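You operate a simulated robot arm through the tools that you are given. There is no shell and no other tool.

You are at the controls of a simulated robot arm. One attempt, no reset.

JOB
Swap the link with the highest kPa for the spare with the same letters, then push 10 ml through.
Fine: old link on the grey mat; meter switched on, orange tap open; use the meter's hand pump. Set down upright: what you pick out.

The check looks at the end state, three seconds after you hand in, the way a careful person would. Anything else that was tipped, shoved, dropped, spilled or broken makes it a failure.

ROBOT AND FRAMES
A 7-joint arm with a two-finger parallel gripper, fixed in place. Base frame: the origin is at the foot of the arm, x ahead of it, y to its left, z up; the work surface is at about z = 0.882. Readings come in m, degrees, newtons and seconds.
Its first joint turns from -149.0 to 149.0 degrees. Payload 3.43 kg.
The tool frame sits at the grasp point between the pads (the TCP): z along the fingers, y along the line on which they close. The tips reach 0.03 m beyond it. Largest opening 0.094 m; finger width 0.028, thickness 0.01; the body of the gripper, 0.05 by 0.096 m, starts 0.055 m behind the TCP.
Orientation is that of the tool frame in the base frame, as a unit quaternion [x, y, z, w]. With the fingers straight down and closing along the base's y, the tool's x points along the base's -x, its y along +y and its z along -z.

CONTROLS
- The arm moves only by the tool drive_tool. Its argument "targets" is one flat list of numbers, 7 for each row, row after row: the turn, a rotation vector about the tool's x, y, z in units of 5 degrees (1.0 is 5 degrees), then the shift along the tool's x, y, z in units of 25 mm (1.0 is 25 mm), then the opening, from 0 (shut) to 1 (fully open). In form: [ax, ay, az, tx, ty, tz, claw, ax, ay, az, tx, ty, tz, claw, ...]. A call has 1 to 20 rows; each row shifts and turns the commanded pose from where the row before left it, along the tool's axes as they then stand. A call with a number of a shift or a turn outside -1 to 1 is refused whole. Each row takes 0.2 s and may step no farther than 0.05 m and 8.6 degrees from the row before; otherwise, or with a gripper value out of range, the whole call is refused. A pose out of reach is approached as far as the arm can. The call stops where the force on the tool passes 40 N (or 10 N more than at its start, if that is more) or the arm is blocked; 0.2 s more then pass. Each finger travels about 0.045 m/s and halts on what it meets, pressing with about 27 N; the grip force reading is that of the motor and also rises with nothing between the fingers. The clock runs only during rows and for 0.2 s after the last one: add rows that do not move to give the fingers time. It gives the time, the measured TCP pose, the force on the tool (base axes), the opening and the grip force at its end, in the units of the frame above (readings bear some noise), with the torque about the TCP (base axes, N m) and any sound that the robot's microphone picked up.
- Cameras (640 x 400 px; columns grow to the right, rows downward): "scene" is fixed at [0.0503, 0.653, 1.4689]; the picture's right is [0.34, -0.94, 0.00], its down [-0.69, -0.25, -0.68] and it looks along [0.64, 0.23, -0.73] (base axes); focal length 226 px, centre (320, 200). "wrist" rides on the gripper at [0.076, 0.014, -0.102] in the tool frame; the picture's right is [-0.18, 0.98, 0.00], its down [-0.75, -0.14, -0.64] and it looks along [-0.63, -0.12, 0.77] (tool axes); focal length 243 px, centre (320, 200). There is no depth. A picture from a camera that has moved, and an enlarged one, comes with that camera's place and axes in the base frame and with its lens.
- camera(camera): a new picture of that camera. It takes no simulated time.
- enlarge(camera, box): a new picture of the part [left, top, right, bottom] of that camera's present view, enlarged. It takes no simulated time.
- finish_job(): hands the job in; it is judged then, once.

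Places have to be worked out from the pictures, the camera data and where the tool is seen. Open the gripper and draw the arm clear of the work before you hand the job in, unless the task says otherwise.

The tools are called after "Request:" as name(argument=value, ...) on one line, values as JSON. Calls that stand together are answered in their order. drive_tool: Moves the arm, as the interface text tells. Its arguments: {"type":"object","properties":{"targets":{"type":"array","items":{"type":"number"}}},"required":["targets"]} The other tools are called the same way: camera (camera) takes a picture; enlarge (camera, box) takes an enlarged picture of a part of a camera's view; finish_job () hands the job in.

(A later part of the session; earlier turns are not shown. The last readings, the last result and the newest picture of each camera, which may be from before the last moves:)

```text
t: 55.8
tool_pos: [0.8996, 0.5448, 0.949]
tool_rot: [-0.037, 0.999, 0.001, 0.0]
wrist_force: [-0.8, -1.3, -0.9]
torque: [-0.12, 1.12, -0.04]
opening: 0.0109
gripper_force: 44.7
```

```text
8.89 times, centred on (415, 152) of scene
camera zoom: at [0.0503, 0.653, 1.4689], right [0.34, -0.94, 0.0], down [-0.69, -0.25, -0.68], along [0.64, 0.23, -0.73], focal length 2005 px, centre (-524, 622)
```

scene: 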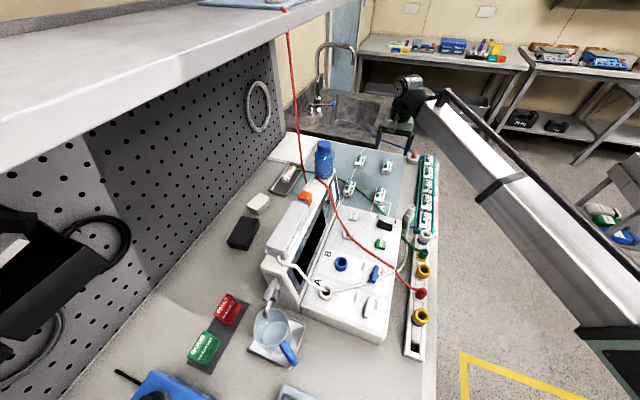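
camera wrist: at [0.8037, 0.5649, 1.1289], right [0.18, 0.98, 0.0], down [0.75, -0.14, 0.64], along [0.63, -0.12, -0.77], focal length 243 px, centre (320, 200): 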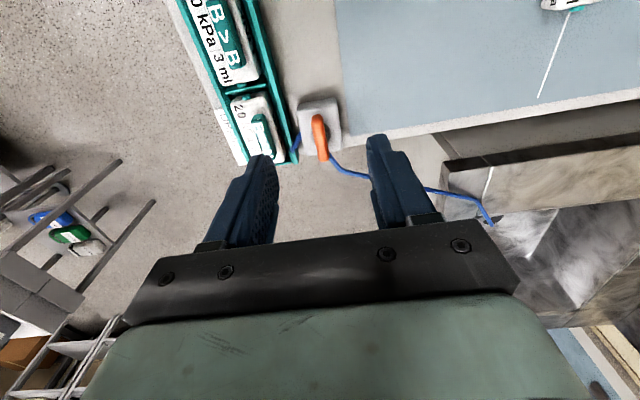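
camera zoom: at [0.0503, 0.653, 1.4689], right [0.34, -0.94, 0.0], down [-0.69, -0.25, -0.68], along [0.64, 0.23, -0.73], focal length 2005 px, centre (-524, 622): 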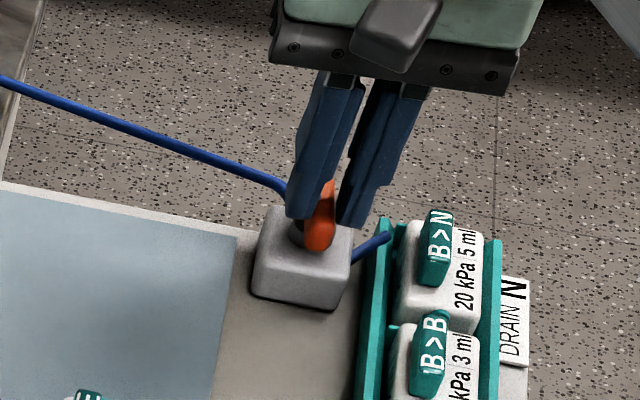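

Forces are now near zero, so the pivot y is ≈0.545. I'm continuing counter-clockwise in stages.

Request:
drive_tool(targets=[0, 0, -1, 0, 0, 0, 0.0, 0, 0, -1, 0, 0, 0, 0.0, 0, 0, -1, 0, 0, 0, 0.0, 0, 0, 0, 0, 0, 0, 0.0])

Request:
enlarge(camera="scene", box=[390, 130, 440, 175])

```text
t: 56.8
tool_pos: [0.8998, 0.5432, 0.9491]
tool_rot: [-0.166, 0.986, 0.0, 0.0]
wrist_force: [-0.5, 0.4, 9.3]
torque: [-0.36, 1.05, 0.01]
opening: 0.011
gripper_force: 45.0
```

```text
8.89 times, centred on (415, 152) of scene
camera zoom: at [0.0503, 0.653, 1.4689], right [0.34, -0.94, 0.0], down [-0.69, -0.25, -0.68], along [0.64, 0.23, -0.73], focal length 2005 px, centre (-524, 622)
```

zoom: 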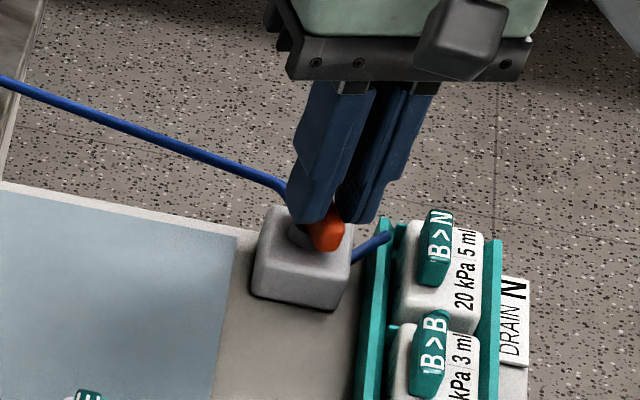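

The lever follows, now at about 19°. Continuing.

Request:
drive_tool(targets=[0, 0, -1, 0, 0, -0.02, 0.0, 0, 0, -1, 0, 0, 0, 0.0, 0, 0, -1, 0, 0, 0, 0.0, 0, 0, -1, 0, 0, 0, 0.0, 0, 0, 0, 0, 0, 0, 0.0])

Request:
enlarge(camera="scene", box=[390, 130, 440, 175])

```text
t: 58.0
tool_pos: [0.9006, 0.5418, 0.9487]
tool_rot: [-0.334, 0.943, 0.001, 0.001]
wrist_force: [8.2, -14.9, 6.6]
torque: [0.18, -0.97, -0.1]
opening: 0.0109
gripper_force: 44.8
```

```text
8.89 times, centred on (415, 152) of scene
camera zoom: at [0.0503, 0.653, 1.4689], right [0.34, -0.94, 0.0], down [-0.69, -0.25, -0.68], along [0.64, 0.23, -0.73], focal length 2005 px, centre (-524, 622)
```

zoom: 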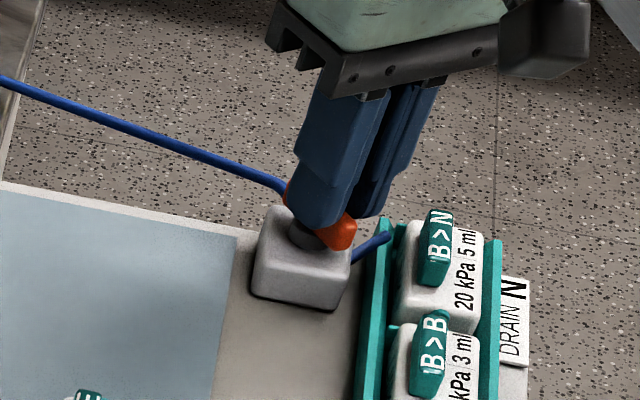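

Now at 39°. I'll shift about 1.8 mm along the force direction to stay centred and keep turning.

Request:
drive_tool(targets=[0, 0, -0.5, 0, -0.07, 0, 0.0, 0, 0, -1, 0, 0, 0, 0.0, 0, 0, -1, 0, 0, 0, 0.0, 0, 0, 0, 0, 0, 0, 0.0])

```text
t: 59.0
tool_pos: [0.9012, 0.5413, 0.9486]
tool_rot: [-0.434, 0.901, -0.001, 0.0]
wrist_force: [11.2, -15.8, 3.5]
torque: [0.32, -0.73, -1.32]
opening: 0.0109
gripper_force: 44.6
```

A −1.3 Nm torque appeared at about 51°. Let me look before going on.

Request:
enlarge(camera="scene", box=[395, 135, 435, 170])

Request:
camera(camera="wrist")

Request:
enlarge(camera="wrist", box=[220, 60, 420, 220])

```text
11.43 times, centred on (415, 152) of scene
camera zoom: at [0.0503, 0.653, 1.4689], right [0.34, -0.94, 0.0], down [-0.69, -0.25, -0.68], along [0.64, 0.23, -0.73], focal length 2578 px, centre (-766, 743)
```

zoom: 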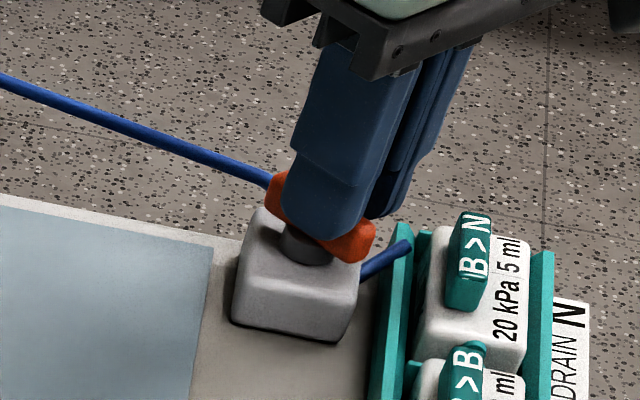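

```text
taken
camera wrist: at [0.8422, 0.4915, 1.0521], right [-0.65, 0.76, 0.0], down [0.58, 0.5, 0.64], along [0.49, 0.42, -0.77], focal length 243 px, centre (320, 200)
```

wrist: 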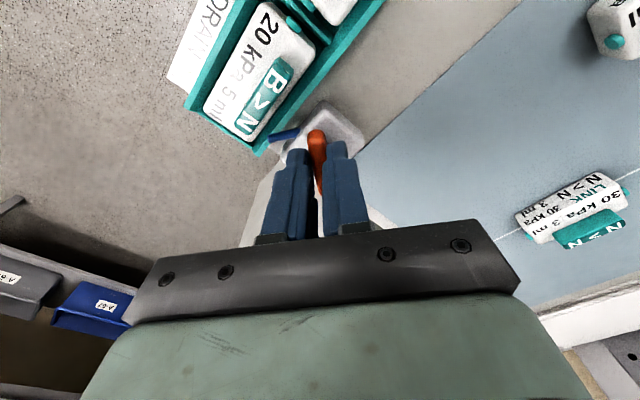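

```text
2.50 times, centred on (320, 140) of wrist
camera zoom: at [0.8422, 0.4915, 1.0521], right [-0.65, 0.76, 0.0], down [0.58, 0.5, 0.64], along [0.49, 0.42, -0.77], focal length 606 px, centre (320, 350)
```

zoom: 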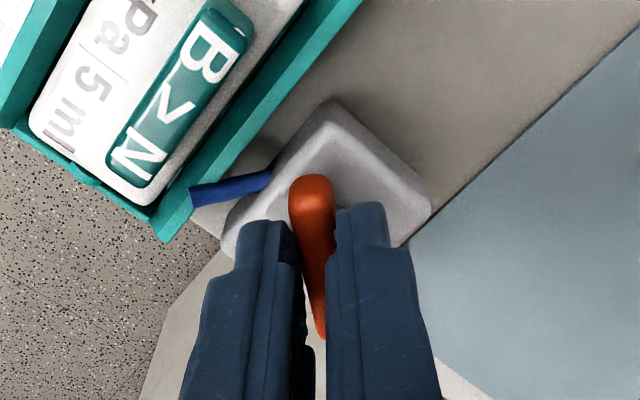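

Request:
drive_tool(targets=[0, 0, -0.4, 0, -0.04, 0, 0.0, 0, 0, 0, 0, 0, 0, 0.0])

```text
t: 59.6
tool_pos: [0.9009, 0.5413, 0.948]
tool_rot: [-0.45, 0.893, -0.001, 0.001]
wrist_force: [8.5, -12.6, 5.3]
torque: [-0.36, -0.07, -1.42]
opening: 0.0117
gripper_force: 44.9
```

The fingers started wedging instead of turning the lever, which is the same signature as the first stop. The lever is at its other end stop, about 50° away. I'll release and inspect.

Request:
drive_tool(targets=[0, 0, 0.5, 0, 0, 0, 0.0, 0, 0, 0, 0, 0, 0, 0.2, 0, 0, 0, 0, 0, 0, 0.4, 0, 0, 0, 0, 0, 0, 0.4, 0, 0, 0, 0, 0, -1, 0.4, 0, 0, 0, 0, 0, -1, 0.4, 0, 0, 0, 0, 0, -1, 0.4])

Request:
enlarge(camera="scene", box=[395, 135, 435, 170])

Request:
enlarge(camera="wrist", box=[220, 40, 420, 200])

```text
t: 61.2
tool_pos: [0.901, 0.5425, 1.0249]
tool_rot: [-0.43, 0.903, 0.0, 0.0]
wrist_force: [-0.1, -0.1, -0.3]
torque: [0.0, 0.02, 0.02]
opening: 0.0374
gripper_force: 0.0
```

```text
11.43 times, centred on (415, 152) of scene
camera zoom: at [0.0503, 0.653, 1.4689], right [0.34, -0.94, 0.0], down [-0.69, -0.25, -0.68], along [0.64, 0.23, -0.73], focal length 2578 px, centre (-766, 743)
```

zoom: 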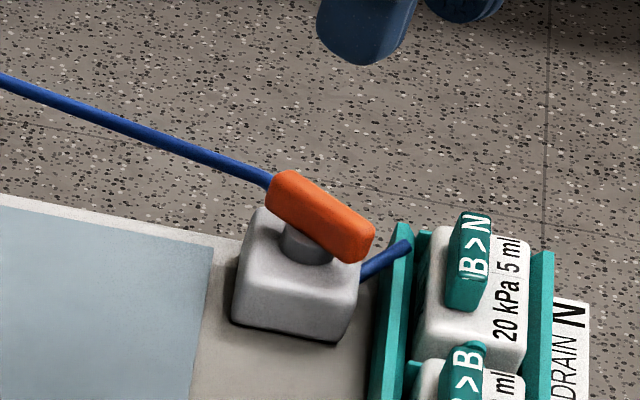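

```text
2.50 times, centred on (320, 120) of wrist
camera zoom: at [0.8419, 0.4927, 1.1272], right [-0.65, 0.76, 0.0], down [0.58, 0.5, 0.64], along [0.49, 0.42, -0.77], focal length 606 px, centre (320, 400)
```

zoom: 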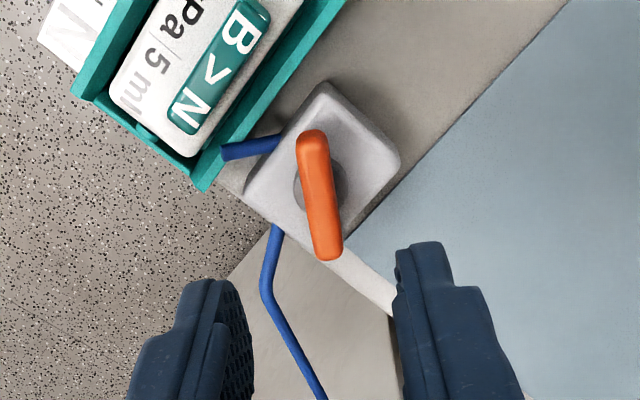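

The lever stays at about 49°, and the tap block hasn't moved. I'm rotating the gripper back, then moving over to view the meter's ON/OFF switch.

Request:
drive_tool(targets=[0, 0, 1, 0, 0, -0.2, 0.4, 0, 0, 1, 0, 0, -0.2, 0.4, 0, 0, 1, 0, 0, -0.2, 0.4, 0, 0, 1, 0, 0, -0.2, 0.4, 0, 0, 1, 0, 0, -0.2, 0.4, 0, 0, 1, 0, 0, -0.2, 0.2, 0, 0, 1, 0, 0, -0.2, 0, 0, 0, 1, 0, 0, -0.2, 0, 0, 0, 1, 0, 0, -0.2, 0, 0, 0, 1, 0, 0, -0.2, 0, 0, 0, 0.19, 0, 0, 0, 0])

Request:
drive_tool(targets=[0, 0, 0, 1, 0.17, 0, 0, 0, 0, 0, 1, 0.17, 0, 0, 0, 0, 0, 1, 0.17, 0, 0, 0, 0, 0, 1, 0.17, 0, 0, 0, 0, 0, 1, 0.17, 0, 0, 0, 0, 0, 1, 0.17, 0, 0, 0, 0, 0, 1, 0.17, 0, 0, 0, 0, 0, 1, 0.17, 0, 0, 0, 0, 0, 1, 0.17, 0, 0, 0, 0, 0, 1, 0.17, 0, 0, 0, 0, 0, 1, 0.17, 0, 0, 0, 0, 0, 1, 0.17, 0, 0, 0, 0, 0, 1, 0.17, 0, 0, 0, 0, 0, 1, 0.17, 0, 0])

Request:
camera(camera="wrist")

Request:
enlarge(camera="wrist", box=[240, 0, 440, 140])

Request:
enlarge(camera="scene", box=[355, 205, 415, 260])

```text
t: 63.6
tool_pos: [0.901, 0.5415, 1.0734]
tool_rot: [0.001, 1.0, 0.001, 0.0]
wrist_force: [-0.3, 0.2, 1.3]
torque: [0.03, -0.01, 0.01]
opening: 0.0
gripper_force: 27.3
```

```text
t: 66.6
tool_pos: [0.5513, 0.5993, 1.0741]
tool_rot: [0.0, 1.0, -0.001, 0.0]
wrist_force: [0.1, -0.4, 0.3]
torque: [-0.02, -0.01, -0.05]
opening: 0.0003
gripper_force: 26.9
```

```text
taken
camera wrist: at [0.4751, 0.6146, 1.177], right [0.18, 0.98, 0.0], down [0.75, -0.14, 0.64], along [0.63, -0.12, -0.77], focal length 243 px, centre (320, 200)
```

wrist: 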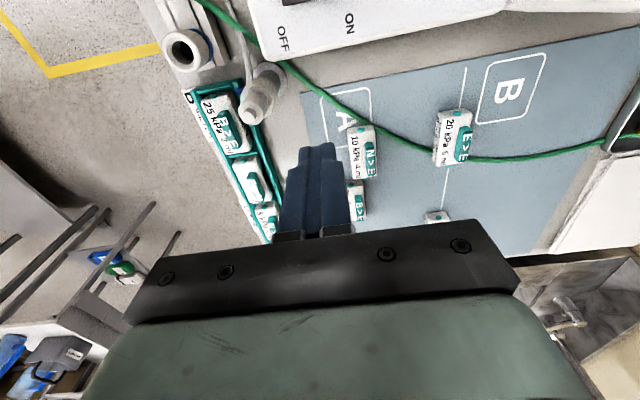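

```text
2.86 times, centred on (340, 70) of wrist
camera zoom: at [0.4751, 0.6146, 1.177], right [0.18, 0.98, 0.0], down [0.75, -0.14, 0.64], along [0.63, -0.12, -0.77], focal length 693 px, centre (263, 571)
```

zoom: 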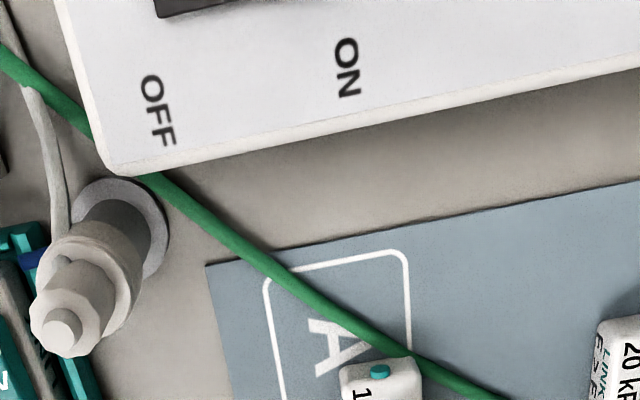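

```text
7.27 times, centred on (385, 232) of scene
camera zoom: at [0.0503, 0.653, 1.4689], right [0.34, -0.94, 0.0], down [-0.69, -0.25, -0.68], along [0.64, 0.23, -0.73], focal length 1640 px, centre (-153, -36)
```

zoom: 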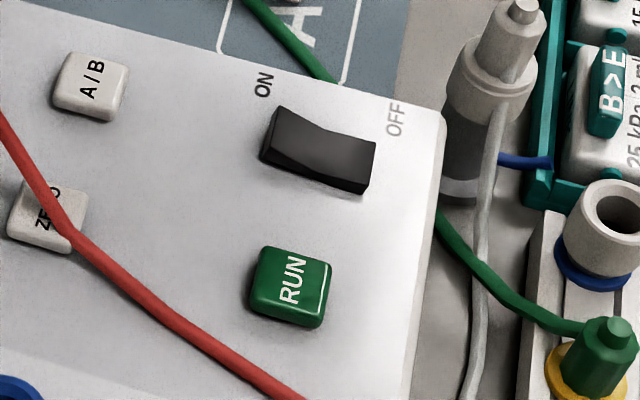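

The switch lies a bit further back. I'm shifting 7 cm toward the base.

Request:
drive_tool(targets=[0, 0, 0, 1, 0.2, 0, 0, 0, 0, 0, 1, 0.2, 0, 0, 0, 0, 0, 0.8, 0, 0, 0])

Request:
enlarge(camera="wrist", box=[200, 0, 440, 160])

```text
t: 67.4
tool_pos: [0.481, 0.6094, 1.0742]
tool_rot: [0.0, 1.0, 0.001, 0.0]
wrist_force: [-0.5, -0.5, -0.6]
torque: [-0.04, 0.01, 0.01]
opening: 0.0001
gripper_force: 26.7
```

```text
2.50 times, centred on (320, 80) of wrist
camera zoom: at [0.4046, 0.6252, 1.1775], right [0.18, 0.98, 0.0], down [0.75, -0.14, 0.64], along [0.63, -0.12, -0.77], focal length 606 px, centre (320, 500)
```

zoom: 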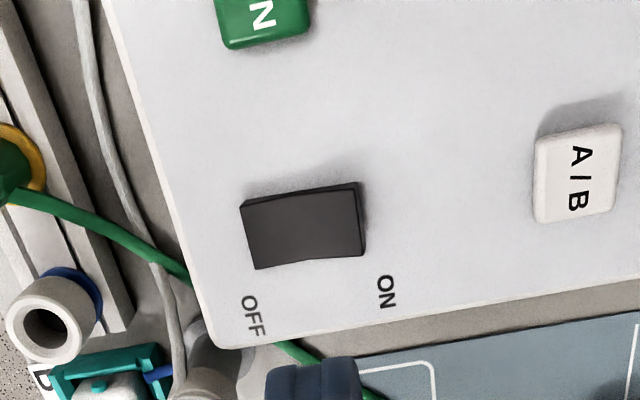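

Rocker: x 0.452–0.475, y 0.590–0.628. Its ON end (+y) is raised to z≈0.970. I'm positioning the closed fingertips over the ON end and descending just above it.

Request:
drive_tool(targets=[0, 0, 0, 0.72, 0.4, 0, 0, 0, 0, 0, 0, 0, 1, 0, 0, 0, 0, 0, 0, 1, 0, 0, 0, 0, 0, 0, 0.6, 0, 0, 0, 0, 0, 0, 0, 0])

Request:
camera(camera="wrist")

Request:
enlarge(camera="scene", box=[355, 190, 415, 250])

```text
t: 68.6
tool_pos: [0.4639, 0.6203, 1.0082]
tool_rot: [0.001, 1.0, 0.0, -0.001]
wrist_force: [0.6, 0.7, 0.2]
torque: [0.02, 0.02, 0.02]
opening: 0.0
gripper_force: 26.7
```

```text
taken
camera wrist: at [0.387, 0.6349, 1.1114], right [0.18, 0.98, 0.0], down [0.75, -0.14, 0.64], along [0.63, -0.12, -0.77], focal length 243 px, centre (320, 200)
```

wrist: 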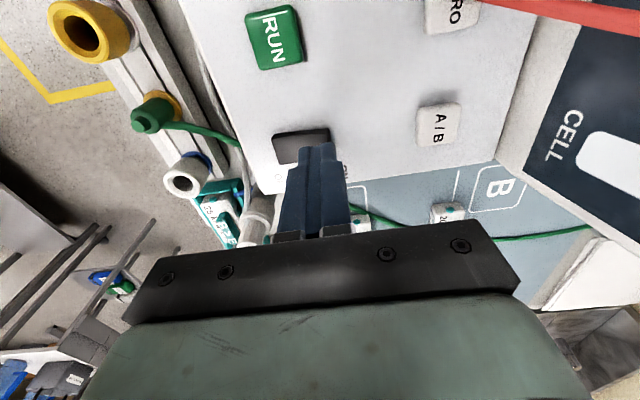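

```text
6.67 times, centred on (385, 220) of scene
camera zoom: at [0.0503, 0.653, 1.4689], right [0.34, -0.94, 0.0], down [-0.69, -0.25, -0.68], along [0.64, 0.23, -0.73], focal length 1504 px, centre (-113, 67)
```

zoom: 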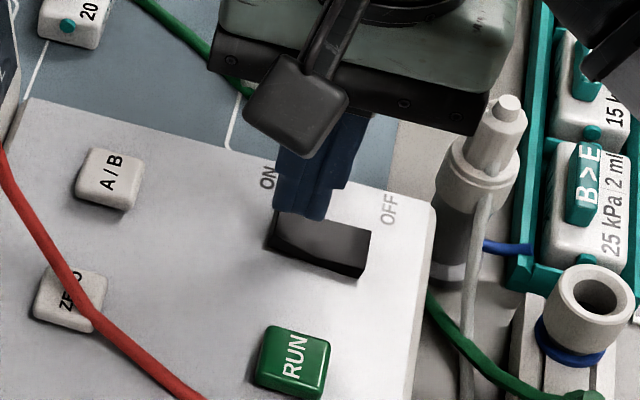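

The tips are over the ON half of the rocker. I'm pressing down in small steps.

Request:
drive_tool(targets=[0, 0, 0, 0, 0, 0.12, 0, 0, 0, 0, 0, 0, 0.1, 0, 0, 0, 0, 0, 0, 0.1, 0])

Request:
drive_tool(targets=[0, 0, 0, 0, 0, 0.1, 0, 0, 0, 0, 0, 0, 0, 0])

Request:
camera(camera="wrist")

Request:
enlarge(camera="scene", box=[280, 190, 430, 300])

```text
t: 69.4
tool_pos: [0.4631, 0.6203, 1.0005]
tool_rot: [0.0, 1.0, 0.0, 0.0]
wrist_force: [0.5, -0.2, -0.4]
torque: [0.02, -0.01, 0.0]
opening: 0.0
gripper_force: 27.0
```

```text
t: 70.0
tool_pos: [0.4632, 0.6211, 0.9988]
tool_rot: [-0.001, 1.0, 0.0, 0.0]
wrist_force: [0.0, 0.6, 0.4]
torque: [0.01, 0.0, -0.01]
opening: 0.0
gripper_force: 27.0
```

```text
taken
camera wrist: at [0.3866, 0.6352, 1.1014], right [0.18, 0.98, 0.0], down [0.75, -0.14, 0.64], along [0.63, -0.12, -0.77], focal length 243 px, centre (320, 200)
```

wrist: 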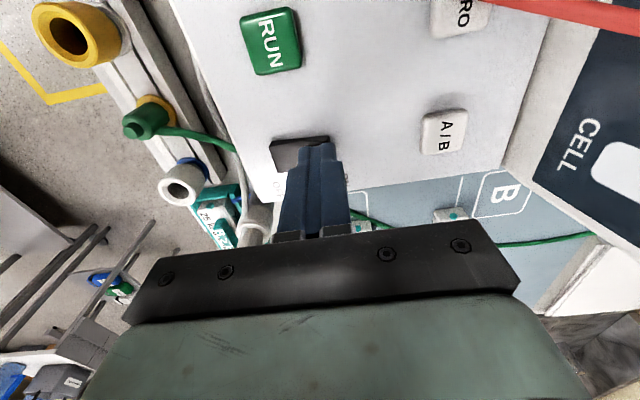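

```text
3.64 times, centred on (355, 245) of scene
camera zoom: at [0.0503, 0.653, 1.4689], right [0.34, -0.94, 0.0], down [-0.69, -0.25, -0.68], along [0.64, 0.23, -0.73], focal length 820 px, centre (193, 36)
```

zoom: 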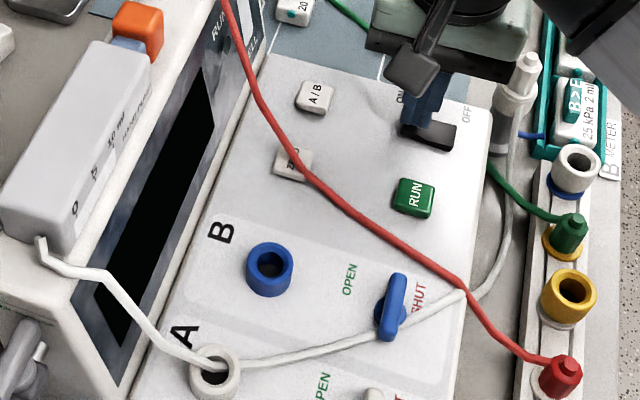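

Request:
drive_tool(targets=[0, 0, 0, 0, 0, 0.1, 0, 0, 0, 0, 0, 0, 0, 0])

Request:
drive_tool(targets=[0, 0, 0, 0, 0, 0.1, 0, 0, 0, 0, 0, 0, 0, 0])

Request:
drive_tool(targets=[0, 0, 0, 0, 0, 0.1, 0, 0, 0, 0, 0, 0, 0, 0])

Request:
enlarge(camera="scene", box=[280, 190, 430, 300])

```text
t: 70.6
tool_pos: [0.4636, 0.6196, 0.9962]
tool_rot: [0.0, 1.0, 0.0, -0.001]
wrist_force: [0.1, 0.7, -1.2]
torque: [0.0, -0.02, -0.01]
opening: 0.0
gripper_force: 26.9
```

```text
t: 71.2
tool_pos: [0.4634, 0.62, 0.9922]
tool_rot: [-0.001, 1.0, 0.0, 0.001]
wrist_force: [-0.5, 1.9, 2.0]
torque: [0.02, 0.0, 0.01]
opening: 0.0
gripper_force: 27.5
```

```text
t: 71.8
tool_pos: [0.463, 0.6207, 0.9903]
tool_rot: [0.0, 1.0, 0.0, -0.001]
wrist_force: [0.3, 0.5, 0.7]
torque: [0.01, 0.04, -0.02]
opening: 0.0
gripper_force: 27.6
```

```text
3.64 times, centred on (355, 245) of scene
camera zoom: at [0.0503, 0.653, 1.4689], right [0.34, -0.94, 0.0], down [-0.69, -0.25, -0.68], along [0.64, 0.23, -0.73], focal length 820 px, centre (193, 36)
```

zoom: 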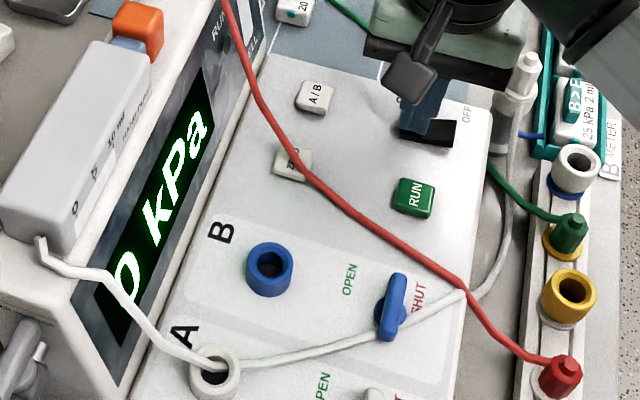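

The display lights up with "0 kPa", so the meter is on. I'm lifting off and going to look closely at the hand pump and its scale.

Request:
drive_tool(targets=[0, 0, 0, 0, 0, -0.5, 0, 0, 0, 0, 0, 0, -1, 0, 0, 0, 0, 0, 0, -1, 0, 0, 0, 0, 0, 0, -1, 0, 0, 0, 0, 1, 0, -0.5, 0, 0, 0, 0, 1, 0.5, 0, 0, 0, 0, 0, 1, 0.5, 0, 0, 0, 0, 0, 1, 0.5, 0, 0, 0, 0, 0, 1, 0.5, 0, 0])

Request:
camera(camera="wrist")

Request:
enlarge(camera="scene", box=[255, 185, 345, 285])

Request:
enlarge(camera="scene", box=[370, 205, 410, 240])

```text
t: 73.8
tool_pos: [0.3388, 0.6701, 1.0915]
tool_rot: [0.0, 1.0, 0.0, 0.0]
wrist_force: [0.0, 0.0, 0.1]
torque: [-0.02, 0.0, 0.03]
opening: 0.0004
gripper_force: 27.1
```

```text
taken
camera wrist: at [0.2618, 0.6851, 1.194], right [0.18, 0.98, 0.0], down [0.75, -0.14, 0.64], along [0.63, -0.12, -0.77], focal length 243 px, centre (320, 200)
```

wrist: 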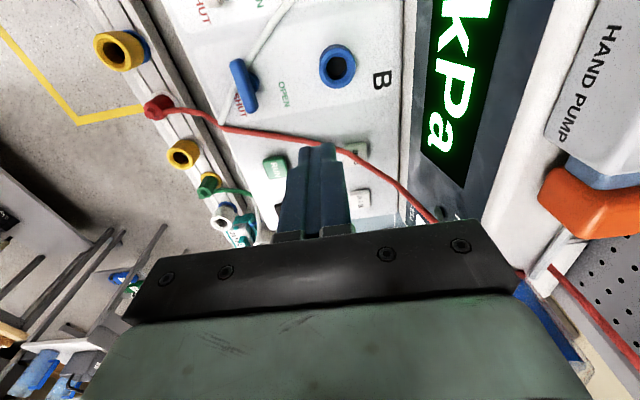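

```text
4.00 times, centred on (300, 235) of scene
camera zoom: at [0.0503, 0.653, 1.4689], right [0.34, -0.94, 0.0], down [-0.69, -0.25, -0.68], along [0.64, 0.23, -0.73], focal length 902 px, centre (400, 60)
```

zoom: 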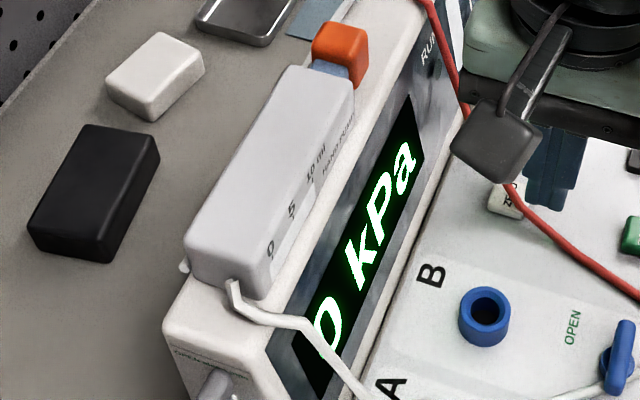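

```text
11.43 times, centred on (390, 222) of scene
camera zoom: at [0.0503, 0.653, 1.4689], right [0.34, -0.94, 0.0], down [-0.69, -0.25, -0.68], along [0.64, 0.23, -0.73], focal length 2578 px, centre (-480, -57)
```

zoom: 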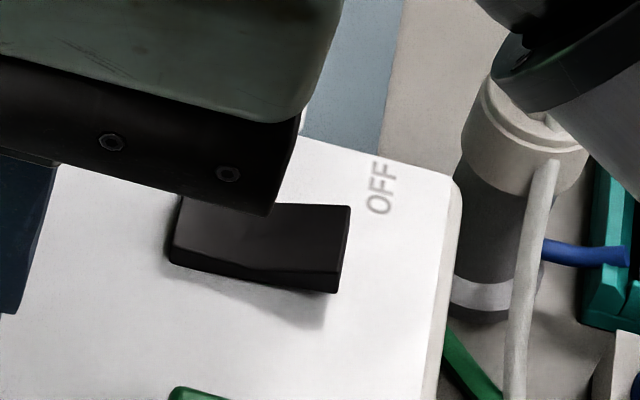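

The switch is confirmed ON. There is small print on the meter's end near the grey lever and a scale on the pump, so I'll read both.

Request:
enlarge(camera="scene", box=[258, 255, 298, 305])

Request:
enlarge(camera="scene", box=[300, 205, 350, 260])

Request:
enlarge(camera="scene", box=[320, 270, 390, 330])

Request:
enlarge(camera="scene", box=[290, 180, 340, 240])

```text
8.00 times, centred on (278, 280) of scene
camera zoom: at [0.0503, 0.653, 1.4689], right [0.34, -0.94, 0.0], down [-0.69, -0.25, -0.68], along [0.64, 0.23, -0.73], focal length 1804 px, centre (656, -440)
```

zoom: 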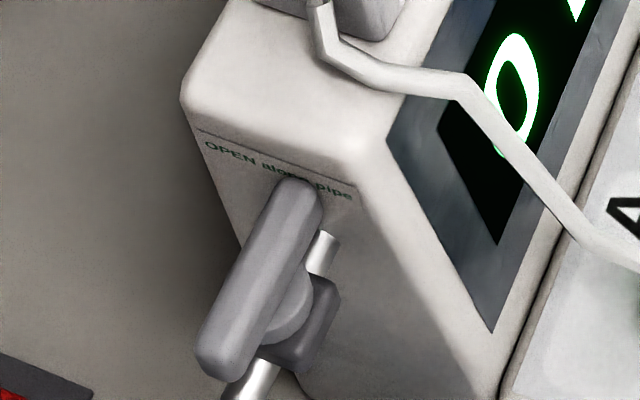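

```text
7.27 times, centred on (325, 232) of scene
camera zoom: at [0.0503, 0.653, 1.4689], right [0.34, -0.94, 0.0], down [-0.69, -0.25, -0.68], along [0.64, 0.23, -0.73], focal length 1640 px, centre (284, -36)
```

zoom: 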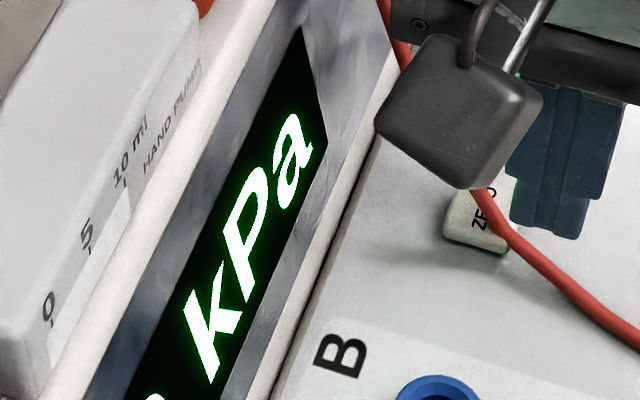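

```text
6.67 times, centred on (355, 300) of scene
camera zoom: at [0.0503, 0.653, 1.4689], right [0.34, -0.94, 0.0], down [-0.69, -0.25, -0.68], along [0.64, 0.23, -0.73], focal length 1504 px, centre (87, -467)
```

zoom: 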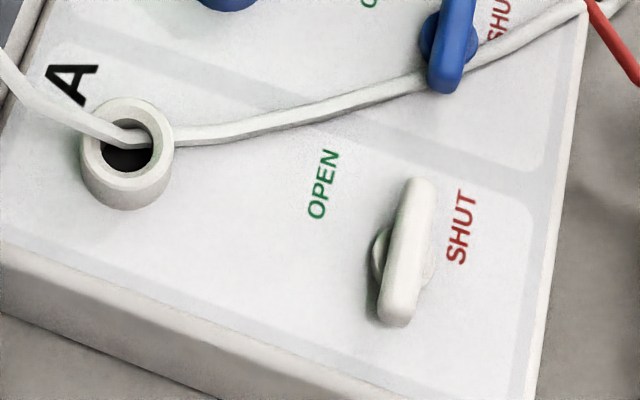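

```text
6.67 times, centred on (315, 210) of scene
camera zoom: at [0.0503, 0.653, 1.4689], right [0.34, -0.94, 0.0], down [-0.69, -0.25, -0.68], along [0.64, 0.23, -0.73], focal length 1504 px, centre (353, 133)
```

zoom: 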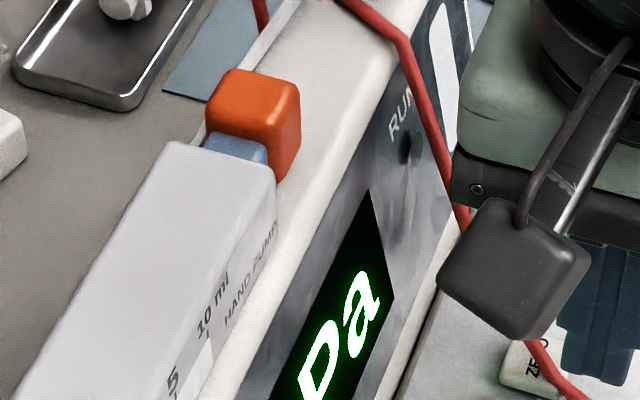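

"OPEN along pipe" is printed for the reservoir drain tap, which I won't touch. I'll rise and move over the pump to see the plunger's geometry.

Request:
drive_tool(targets=[0, 0, 0, 0, 0.2, -1, 0, 0, 0, 0, 0, 0.4, -1, 0, 0, 0, 0, 0, 0.8, -0.4, 0, 0, 0, 0, 0, 1, -0.2, 0, 0, 0, 0, 0, 1, 0, 0, 0, 0, 0, 0, 1, 0, 0])

Request:
camera(camera="wrist")

Request:
enlarge(camera="wrist", box=[300, 0, 540, 160])

Request:
camera(camera="scene")

```text
t: 75.2
tool_pos: [0.3391, 0.779, 1.1561]
tool_rot: [0.0, 1.0, 0.0, 0.0]
wrist_force: [0.5, -0.4, -0.1]
torque: [-0.01, -0.02, 0.01]
opening: 0.0
gripper_force: 26.9
```

```text
taken
camera wrist: at [0.2626, 0.7946, 1.2601], right [0.18, 0.98, 0.0], down [0.75, -0.14, 0.64], along [0.63, -0.12, -0.77], focal length 243 px, centre (320, 200)
```

wrist: 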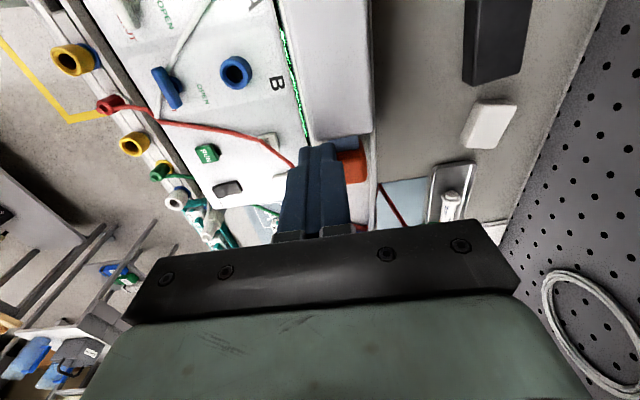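

```text
2.50 times, centred on (420, 80) of wrist
camera zoom: at [0.2626, 0.7946, 1.2601], right [0.18, 0.98, 0.0], down [0.75, -0.14, 0.64], along [0.63, -0.12, -0.77], focal length 606 px, centre (70, 500)
```

zoom: 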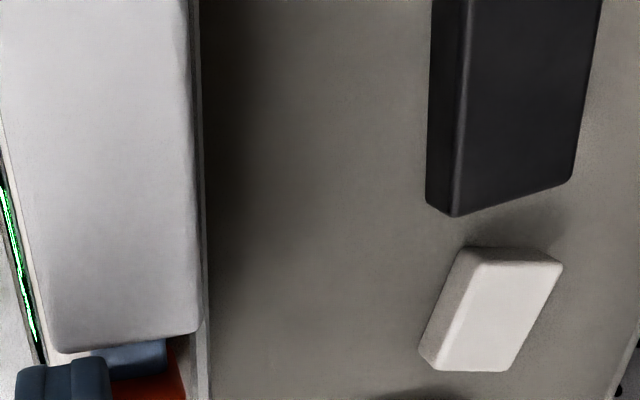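

```text
taken
```

scene: 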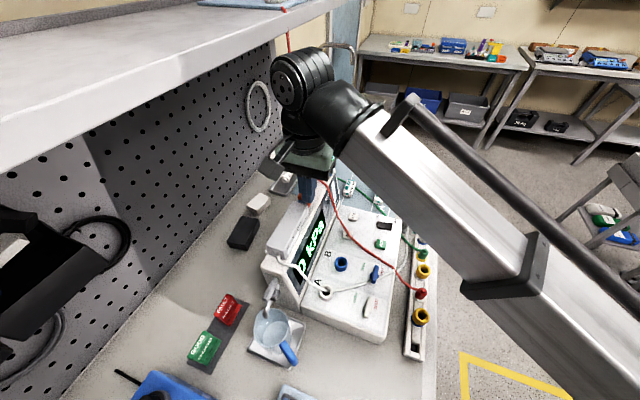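

Triangulation shows the pump is tall (top z≈1.125, far end at x≈0.33) and my fingertips are close beside it. I'm rising straight up first, then moving for a better view of the orange plunger.

Request:
drive_tool(targets=[0, 0, 0, 0, 0, -0.8, 0, 0, 0, 0, 0, 0, -0.6, 0])

Request:
drive_tool(targets=[0, 0, 0, -1, 0, 0, 0, 0, 0, 0, -1, 0, 0, 0])

Request:
camera(camera="wrist")

Request:
enlarge(camera="wrist", box=[240, 0, 440, 150])

```text
t: 75.8
tool_pos: [0.338, 0.7802, 1.1908]
tool_rot: [0.0, 1.0, -0.001, 0.0]
wrist_force: [-0.6, -0.6, -0.6]
torque: [0.01, -0.02, 0.02]
opening: 0.0
gripper_force: 26.6
```

```text
t: 76.4
tool_pos: [0.3891, 0.7806, 1.191]
tool_rot: [-0.002, 1.0, 0.0, 0.001]
wrist_force: [0.1, -0.5, 0.1]
torque: [0.0, -0.01, 0.03]
opening: 0.0
gripper_force: 27.1
```

```text
taken
camera wrist: at [0.3123, 0.7951, 1.2939], right [0.18, 0.98, 0.0], down [0.75, -0.14, 0.64], along [0.63, -0.12, -0.77], focal length 243 px, centre (320, 200)
```

wrist: 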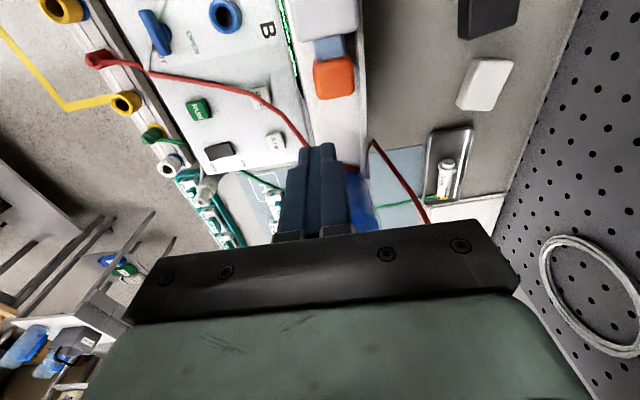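

```text
2.67 times, centred on (340, 75) of wrist
camera zoom: at [0.3123, 0.7951, 1.2939], right [0.18, 0.98, 0.0], down [0.75, -0.14, 0.64], along [0.63, -0.12, -0.77], focal length 647 px, centre (267, 533)
```

zoom: 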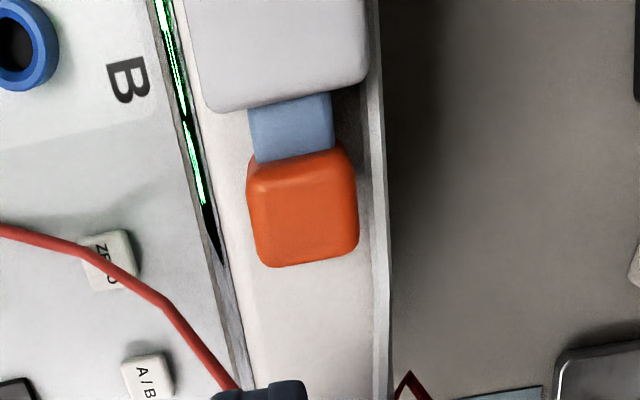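

Knob: x 0.343–0.366, y 0.785–0.809, top z≈1.12, with only about 1 cm of shaft showing. I want to see the scale window on the pump's side, so I'll reposition the camera on the display side.

Request:
drive_tool(targets=[0, 0, 0, 0, -1, 0.2, 0, 0, 0, 0, 0, -1, 0.2, 0, 0, 0, 0, 0, -1, 0.4, 0, 0, 0, 0, 0, -1, 0.5, 0, 0, 0, 0, 1, 0, 0.6, 0, 0, 0, 0, 1, 0, 0.4, 0, 0, 0, 0, 1, 0, 0, 0, 0, 0, 0, 1, 0, 0, 0])

Request:
camera(camera="wrist")

Request:
enlarge(camera="wrist", box=[440, 0, 640, 200])

```text
t: 78.2
tool_pos: [0.2886, 0.68, 1.1331]
tool_rot: [0.0, 1.0, 0.0, 0.001]
wrist_force: [0.8, 0.2, 0.1]
torque: [0.01, 0.03, 0.03]
opening: 0.0002
gripper_force: 27.2
```

```text
taken
camera wrist: at [0.2112, 0.6943, 1.2369], right [0.18, 0.98, 0.0], down [0.75, -0.14, 0.64], along [0.63, -0.12, -0.77], focal length 243 px, centre (320, 200)
```

wrist: 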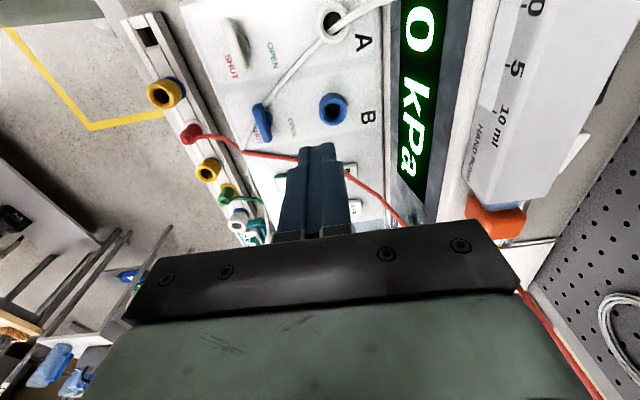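

```text
2.00 times, centred on (540, 100) of wrist
camera zoom: at [0.2112, 0.6943, 1.2369], right [0.18, 0.98, 0.0], down [0.75, -0.14, 0.64], along [0.63, -0.12, -0.77], focal length 485 px, centre (-120, 400)
```

zoom: 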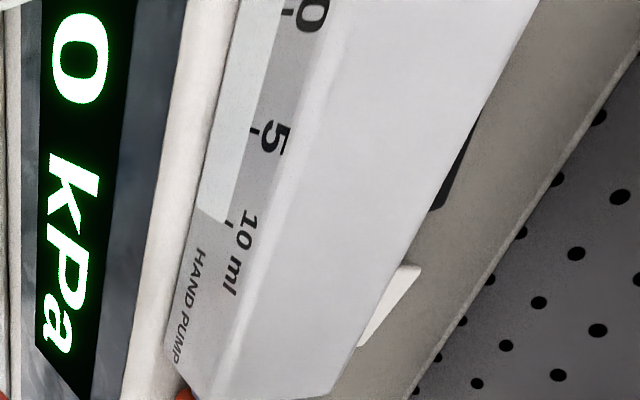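

Request:
enlarge(camera="wrist", box=[470, 0, 570, 130])

Request:
enlarge(camera="scene", box=[285, 210, 325, 260])

```text
3.08 times, centred on (520, 65) of wrist
camera zoom: at [0.2112, 0.6943, 1.2369], right [0.18, 0.98, 0.0], down [0.75, -0.14, 0.64], along [0.63, -0.12, -0.77], focal length 746 px, centre (-295, 615)
```

zoom: 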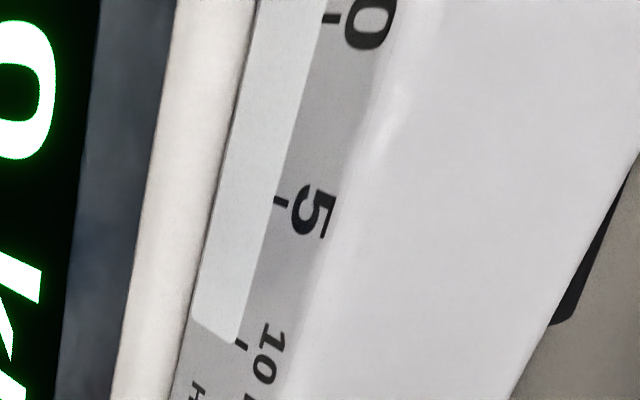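

```text
8.00 times, centred on (305, 235) of scene
camera zoom: at [0.0503, 0.653, 1.4689], right [0.34, -0.94, 0.0], down [-0.69, -0.25, -0.68], along [0.64, 0.23, -0.73], focal length 1804 px, centre (440, -80)
```

zoom: 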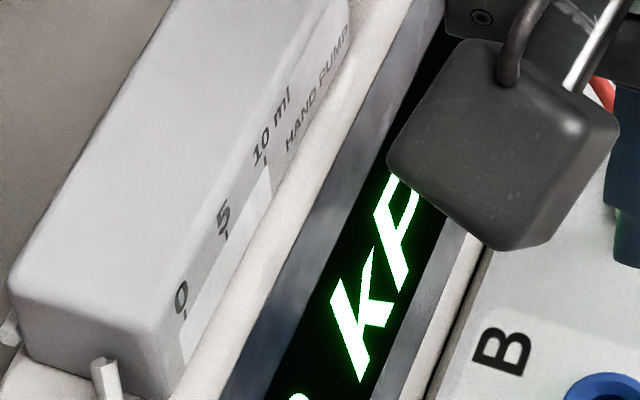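

The window looks like an empty gauge from 0 to 10 ml, so it probably fills as volume is delivered in short strokes. I'll place the closed fingertips behind the knob, between it and the red hose crossing at x≈0.42, from above.

Request:
drive_tool(targets=[0, 0, 0, -0.95, 0, -0.6, 0, 0, 0, 0, -0.95, 0, -0.6, 0, 0, 0, 0, -0.95, 0.5, 0, 0, 0, 0, 0, -0.95, 1, -0.4, 0, 0, 0, 0, 0, 1, -0.4, 0, 0, 0, 0, 0, 1, 0, 0, 0, 0, 0, 0, 1, 0, 0, 0, 0, 0, 0, 0.18, 0, 0])

Request:
camera(camera="wrist")

Request:
enlarge(camera="wrist", box=[240, 40, 440, 220])

Request:
enlarge(camera="scene", box=[280, 130, 380, 230])

```text
t: 80.0
tool_pos: [0.3846, 0.8017, 1.1777]
tool_rot: [0.0, 1.0, 0.0, 0.0]
wrist_force: [-0.2, 0.9, -1.1]
torque: [0.03, 0.03, 0.0]
opening: 0.0002
gripper_force: 26.9
out of reach, approached as far as the arm can: row 2
```

```text
taken
camera wrist: at [0.3078, 0.8154, 1.2801], right [0.18, 0.98, 0.0], down [0.75, -0.14, 0.64], along [0.63, -0.12, -0.77], focal length 243 px, centre (320, 200)
```

wrist: 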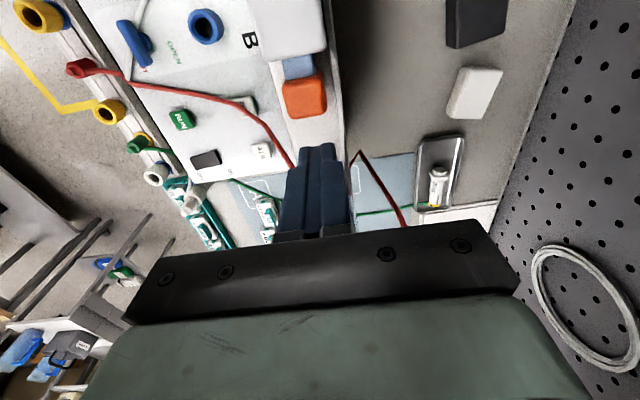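

```text
2.22 times, centred on (340, 130) of wrist
camera zoom: at [0.3078, 0.8154, 1.2801], right [0.18, 0.98, 0.0], down [0.75, -0.14, 0.64], along [0.63, -0.12, -0.77], focal length 539 px, centre (276, 356)
```

zoom: 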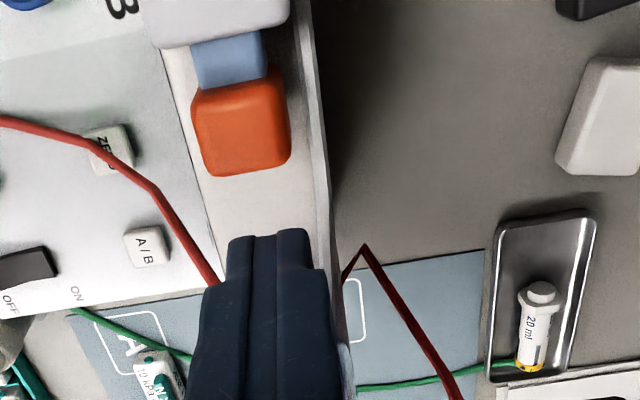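

```text
4.00 times, centred on (330, 180) of scene
camera zoom: at [0.0503, 0.653, 1.4689], right [0.34, -0.94, 0.0], down [-0.69, -0.25, -0.68], along [0.64, 0.23, -0.73], focal length 902 px, centre (280, 280)
```

zoom: 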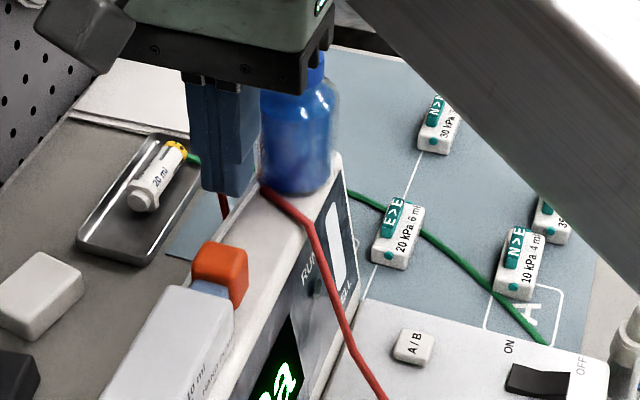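

The knob far face is at x≈0.366, y≈0.797, and my fingers are behind it with room before the hose. I'm descending beside the knob.

Request:
drive_tool(targets=[0, 0, 0, 0, -0.17, 0.4, 0, 0, 0, 0, 0, 0, 0.6, 0, 0, 0, 0, 0, 0, 0.6, 0, 0, 0, 0, 0, 0, 0.4, 0, 0, 0, 0, 0, 0, 0, 0])

Request:
enlarge(camera="wrist", box=[240, 40, 440, 220])

Request:
enlarge(camera="scene", box=[280, 150, 350, 220])

```text
t: 81.2
tool_pos: [0.3848, 0.7952, 1.1275]
tool_rot: [0.0, 1.0, 0.001, 0.0]
wrist_force: [0.9, -0.1, 0.6]
torque: [0.0, 0.01, -0.01]
opening: 0.0002
gripper_force: 27.5
```

```text
2.22 times, centred on (340, 130) of wrist
camera zoom: at [0.3081, 0.8106, 1.2296], right [0.18, 0.98, 0.0], down [0.75, -0.14, 0.64], along [0.63, -0.12, -0.77], focal length 539 px, centre (276, 356)
```

zoom: 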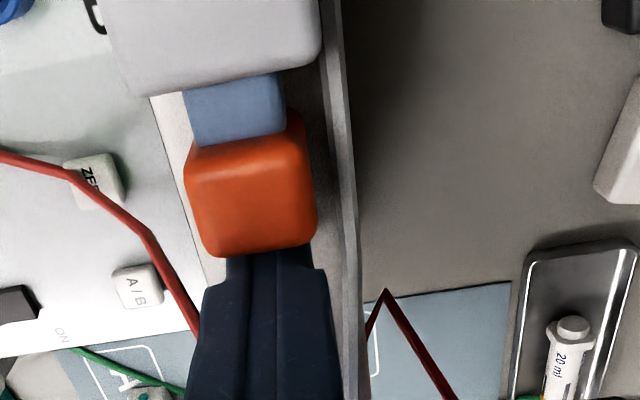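

```text
5.71 times, centred on (315, 185) of scene
camera zoom: at [0.0503, 0.653, 1.4689], right [0.34, -0.94, 0.0], down [-0.69, -0.25, -0.68], along [0.64, 0.23, -0.73], focal length 1289 px, centre (349, 286)
```

zoom: 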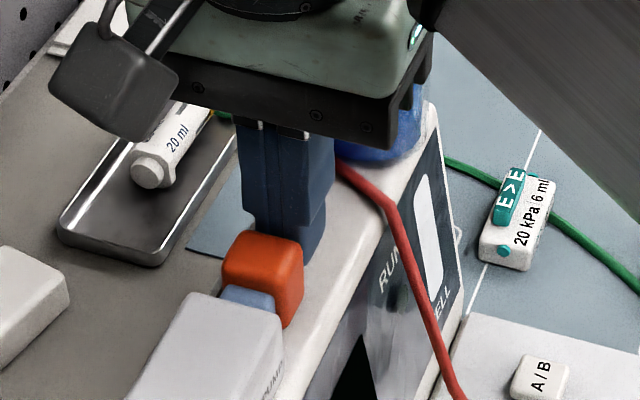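

The fingers are right behind the knob. I'm pushing toward −x in small steps, watching force and display.

Request:
drive_tool(targets=[0, 0, 0, 0.1, 0, 0, 0, 0, 0, 0, 0.1, 0, 0, 0])

Request:
drive_tool(targets=[0, 0, 0, 0.1, 0, 0, 0, 0, 0, 0, 0, 0, 0, 0])

Request:
enlarge(camera="scene", box=[260, 170, 350, 290])

```text
t: 81.8
tool_pos: [0.3805, 0.7965, 1.1267]
tool_rot: [0.001, 1.0, 0.001, 0.0]
wrist_force: [10.5, 0.1, -1.7]
torque: [0.08, -0.14, -0.01]
opening: 0.0001
gripper_force: 26.4
```

```text
t: 82.4
tool_pos: [0.3795, 0.7965, 1.1277]
tool_rot: [0.001, 1.0, 0.0, 0.003]
wrist_force: [29.5, -1.2, -2.4]
torque: [0.32, -0.35, 0.02]
opening: 0.0
gripper_force: 26.5
```

```text
3.33 times, centred on (305, 230) of scene
camera zoom: at [0.0503, 0.653, 1.4689], right [0.34, -0.94, 0.0], down [-0.69, -0.25, -0.68], along [0.64, 0.23, -0.73], focal length 752 px, centre (370, 100)
```

zoom: 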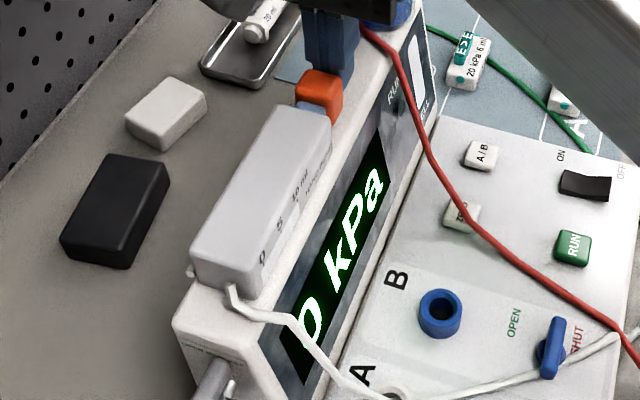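

The plunger does not move inward under 30 N and the display stays at 0 kPa. Either it is already at its inner stop and must be drawn out first, or the line is closed. I'll back off and grip the knob by its sides to feel whether it slides outward.

Request:
drive_tool(targets=[0, 0, 0, -0.2, 0, 0, 0, 0, 0, 0, 0, 0, -0.6, 0, 0, 0, 0, 0, 0, -0.8, 0, 0, 0, 0, 0, 0, -0.7, 0.48, 0, 0, 0, 0.65, 0, 0, 0.48, 0, 0, 0, 0.65, 0.02, 0, 0.48, 0, 0, 0, 0, 0, 0, 0.48])

Request:
camera(camera="wrist")

Request:
enlarge(camera="scene", box=[280, 150, 350, 220])

```text
t: 84.0
tool_pos: [0.3488, 0.7965, 1.1787]
tool_rot: [-0.001, 1.0, 0.0, 0.0]
wrist_force: [0.2, -0.3, 0.3]
torque: [0.02, 0.0, 0.0]
opening: 0.0451
gripper_force: 0.0
```

```text
taken
camera wrist: at [0.2731, 0.8116, 1.2822], right [0.18, 0.98, 0.0], down [0.75, -0.14, 0.64], along [0.63, -0.12, -0.77], focal length 243 px, centre (320, 200)
```

wrist: 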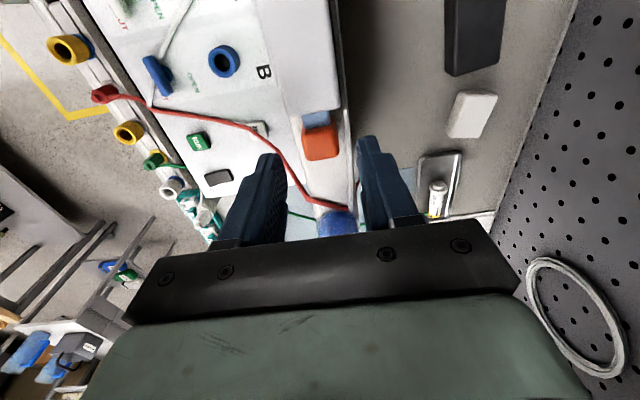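

```text
5.71 times, centred on (315, 185) of scene
camera zoom: at [0.0503, 0.653, 1.4689], right [0.34, -0.94, 0.0], down [-0.69, -0.25, -0.68], along [0.64, 0.23, -0.73], focal length 1289 px, centre (349, 286)
```

zoom: 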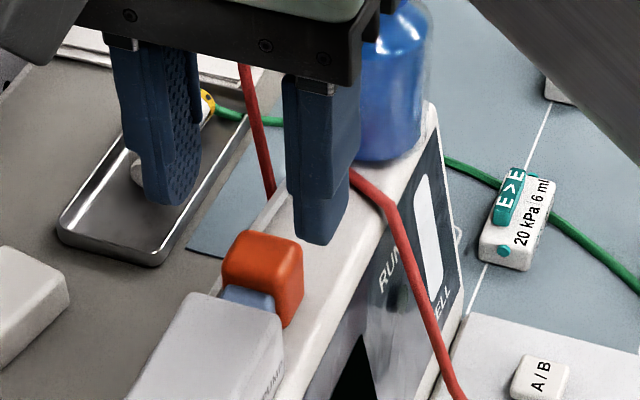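

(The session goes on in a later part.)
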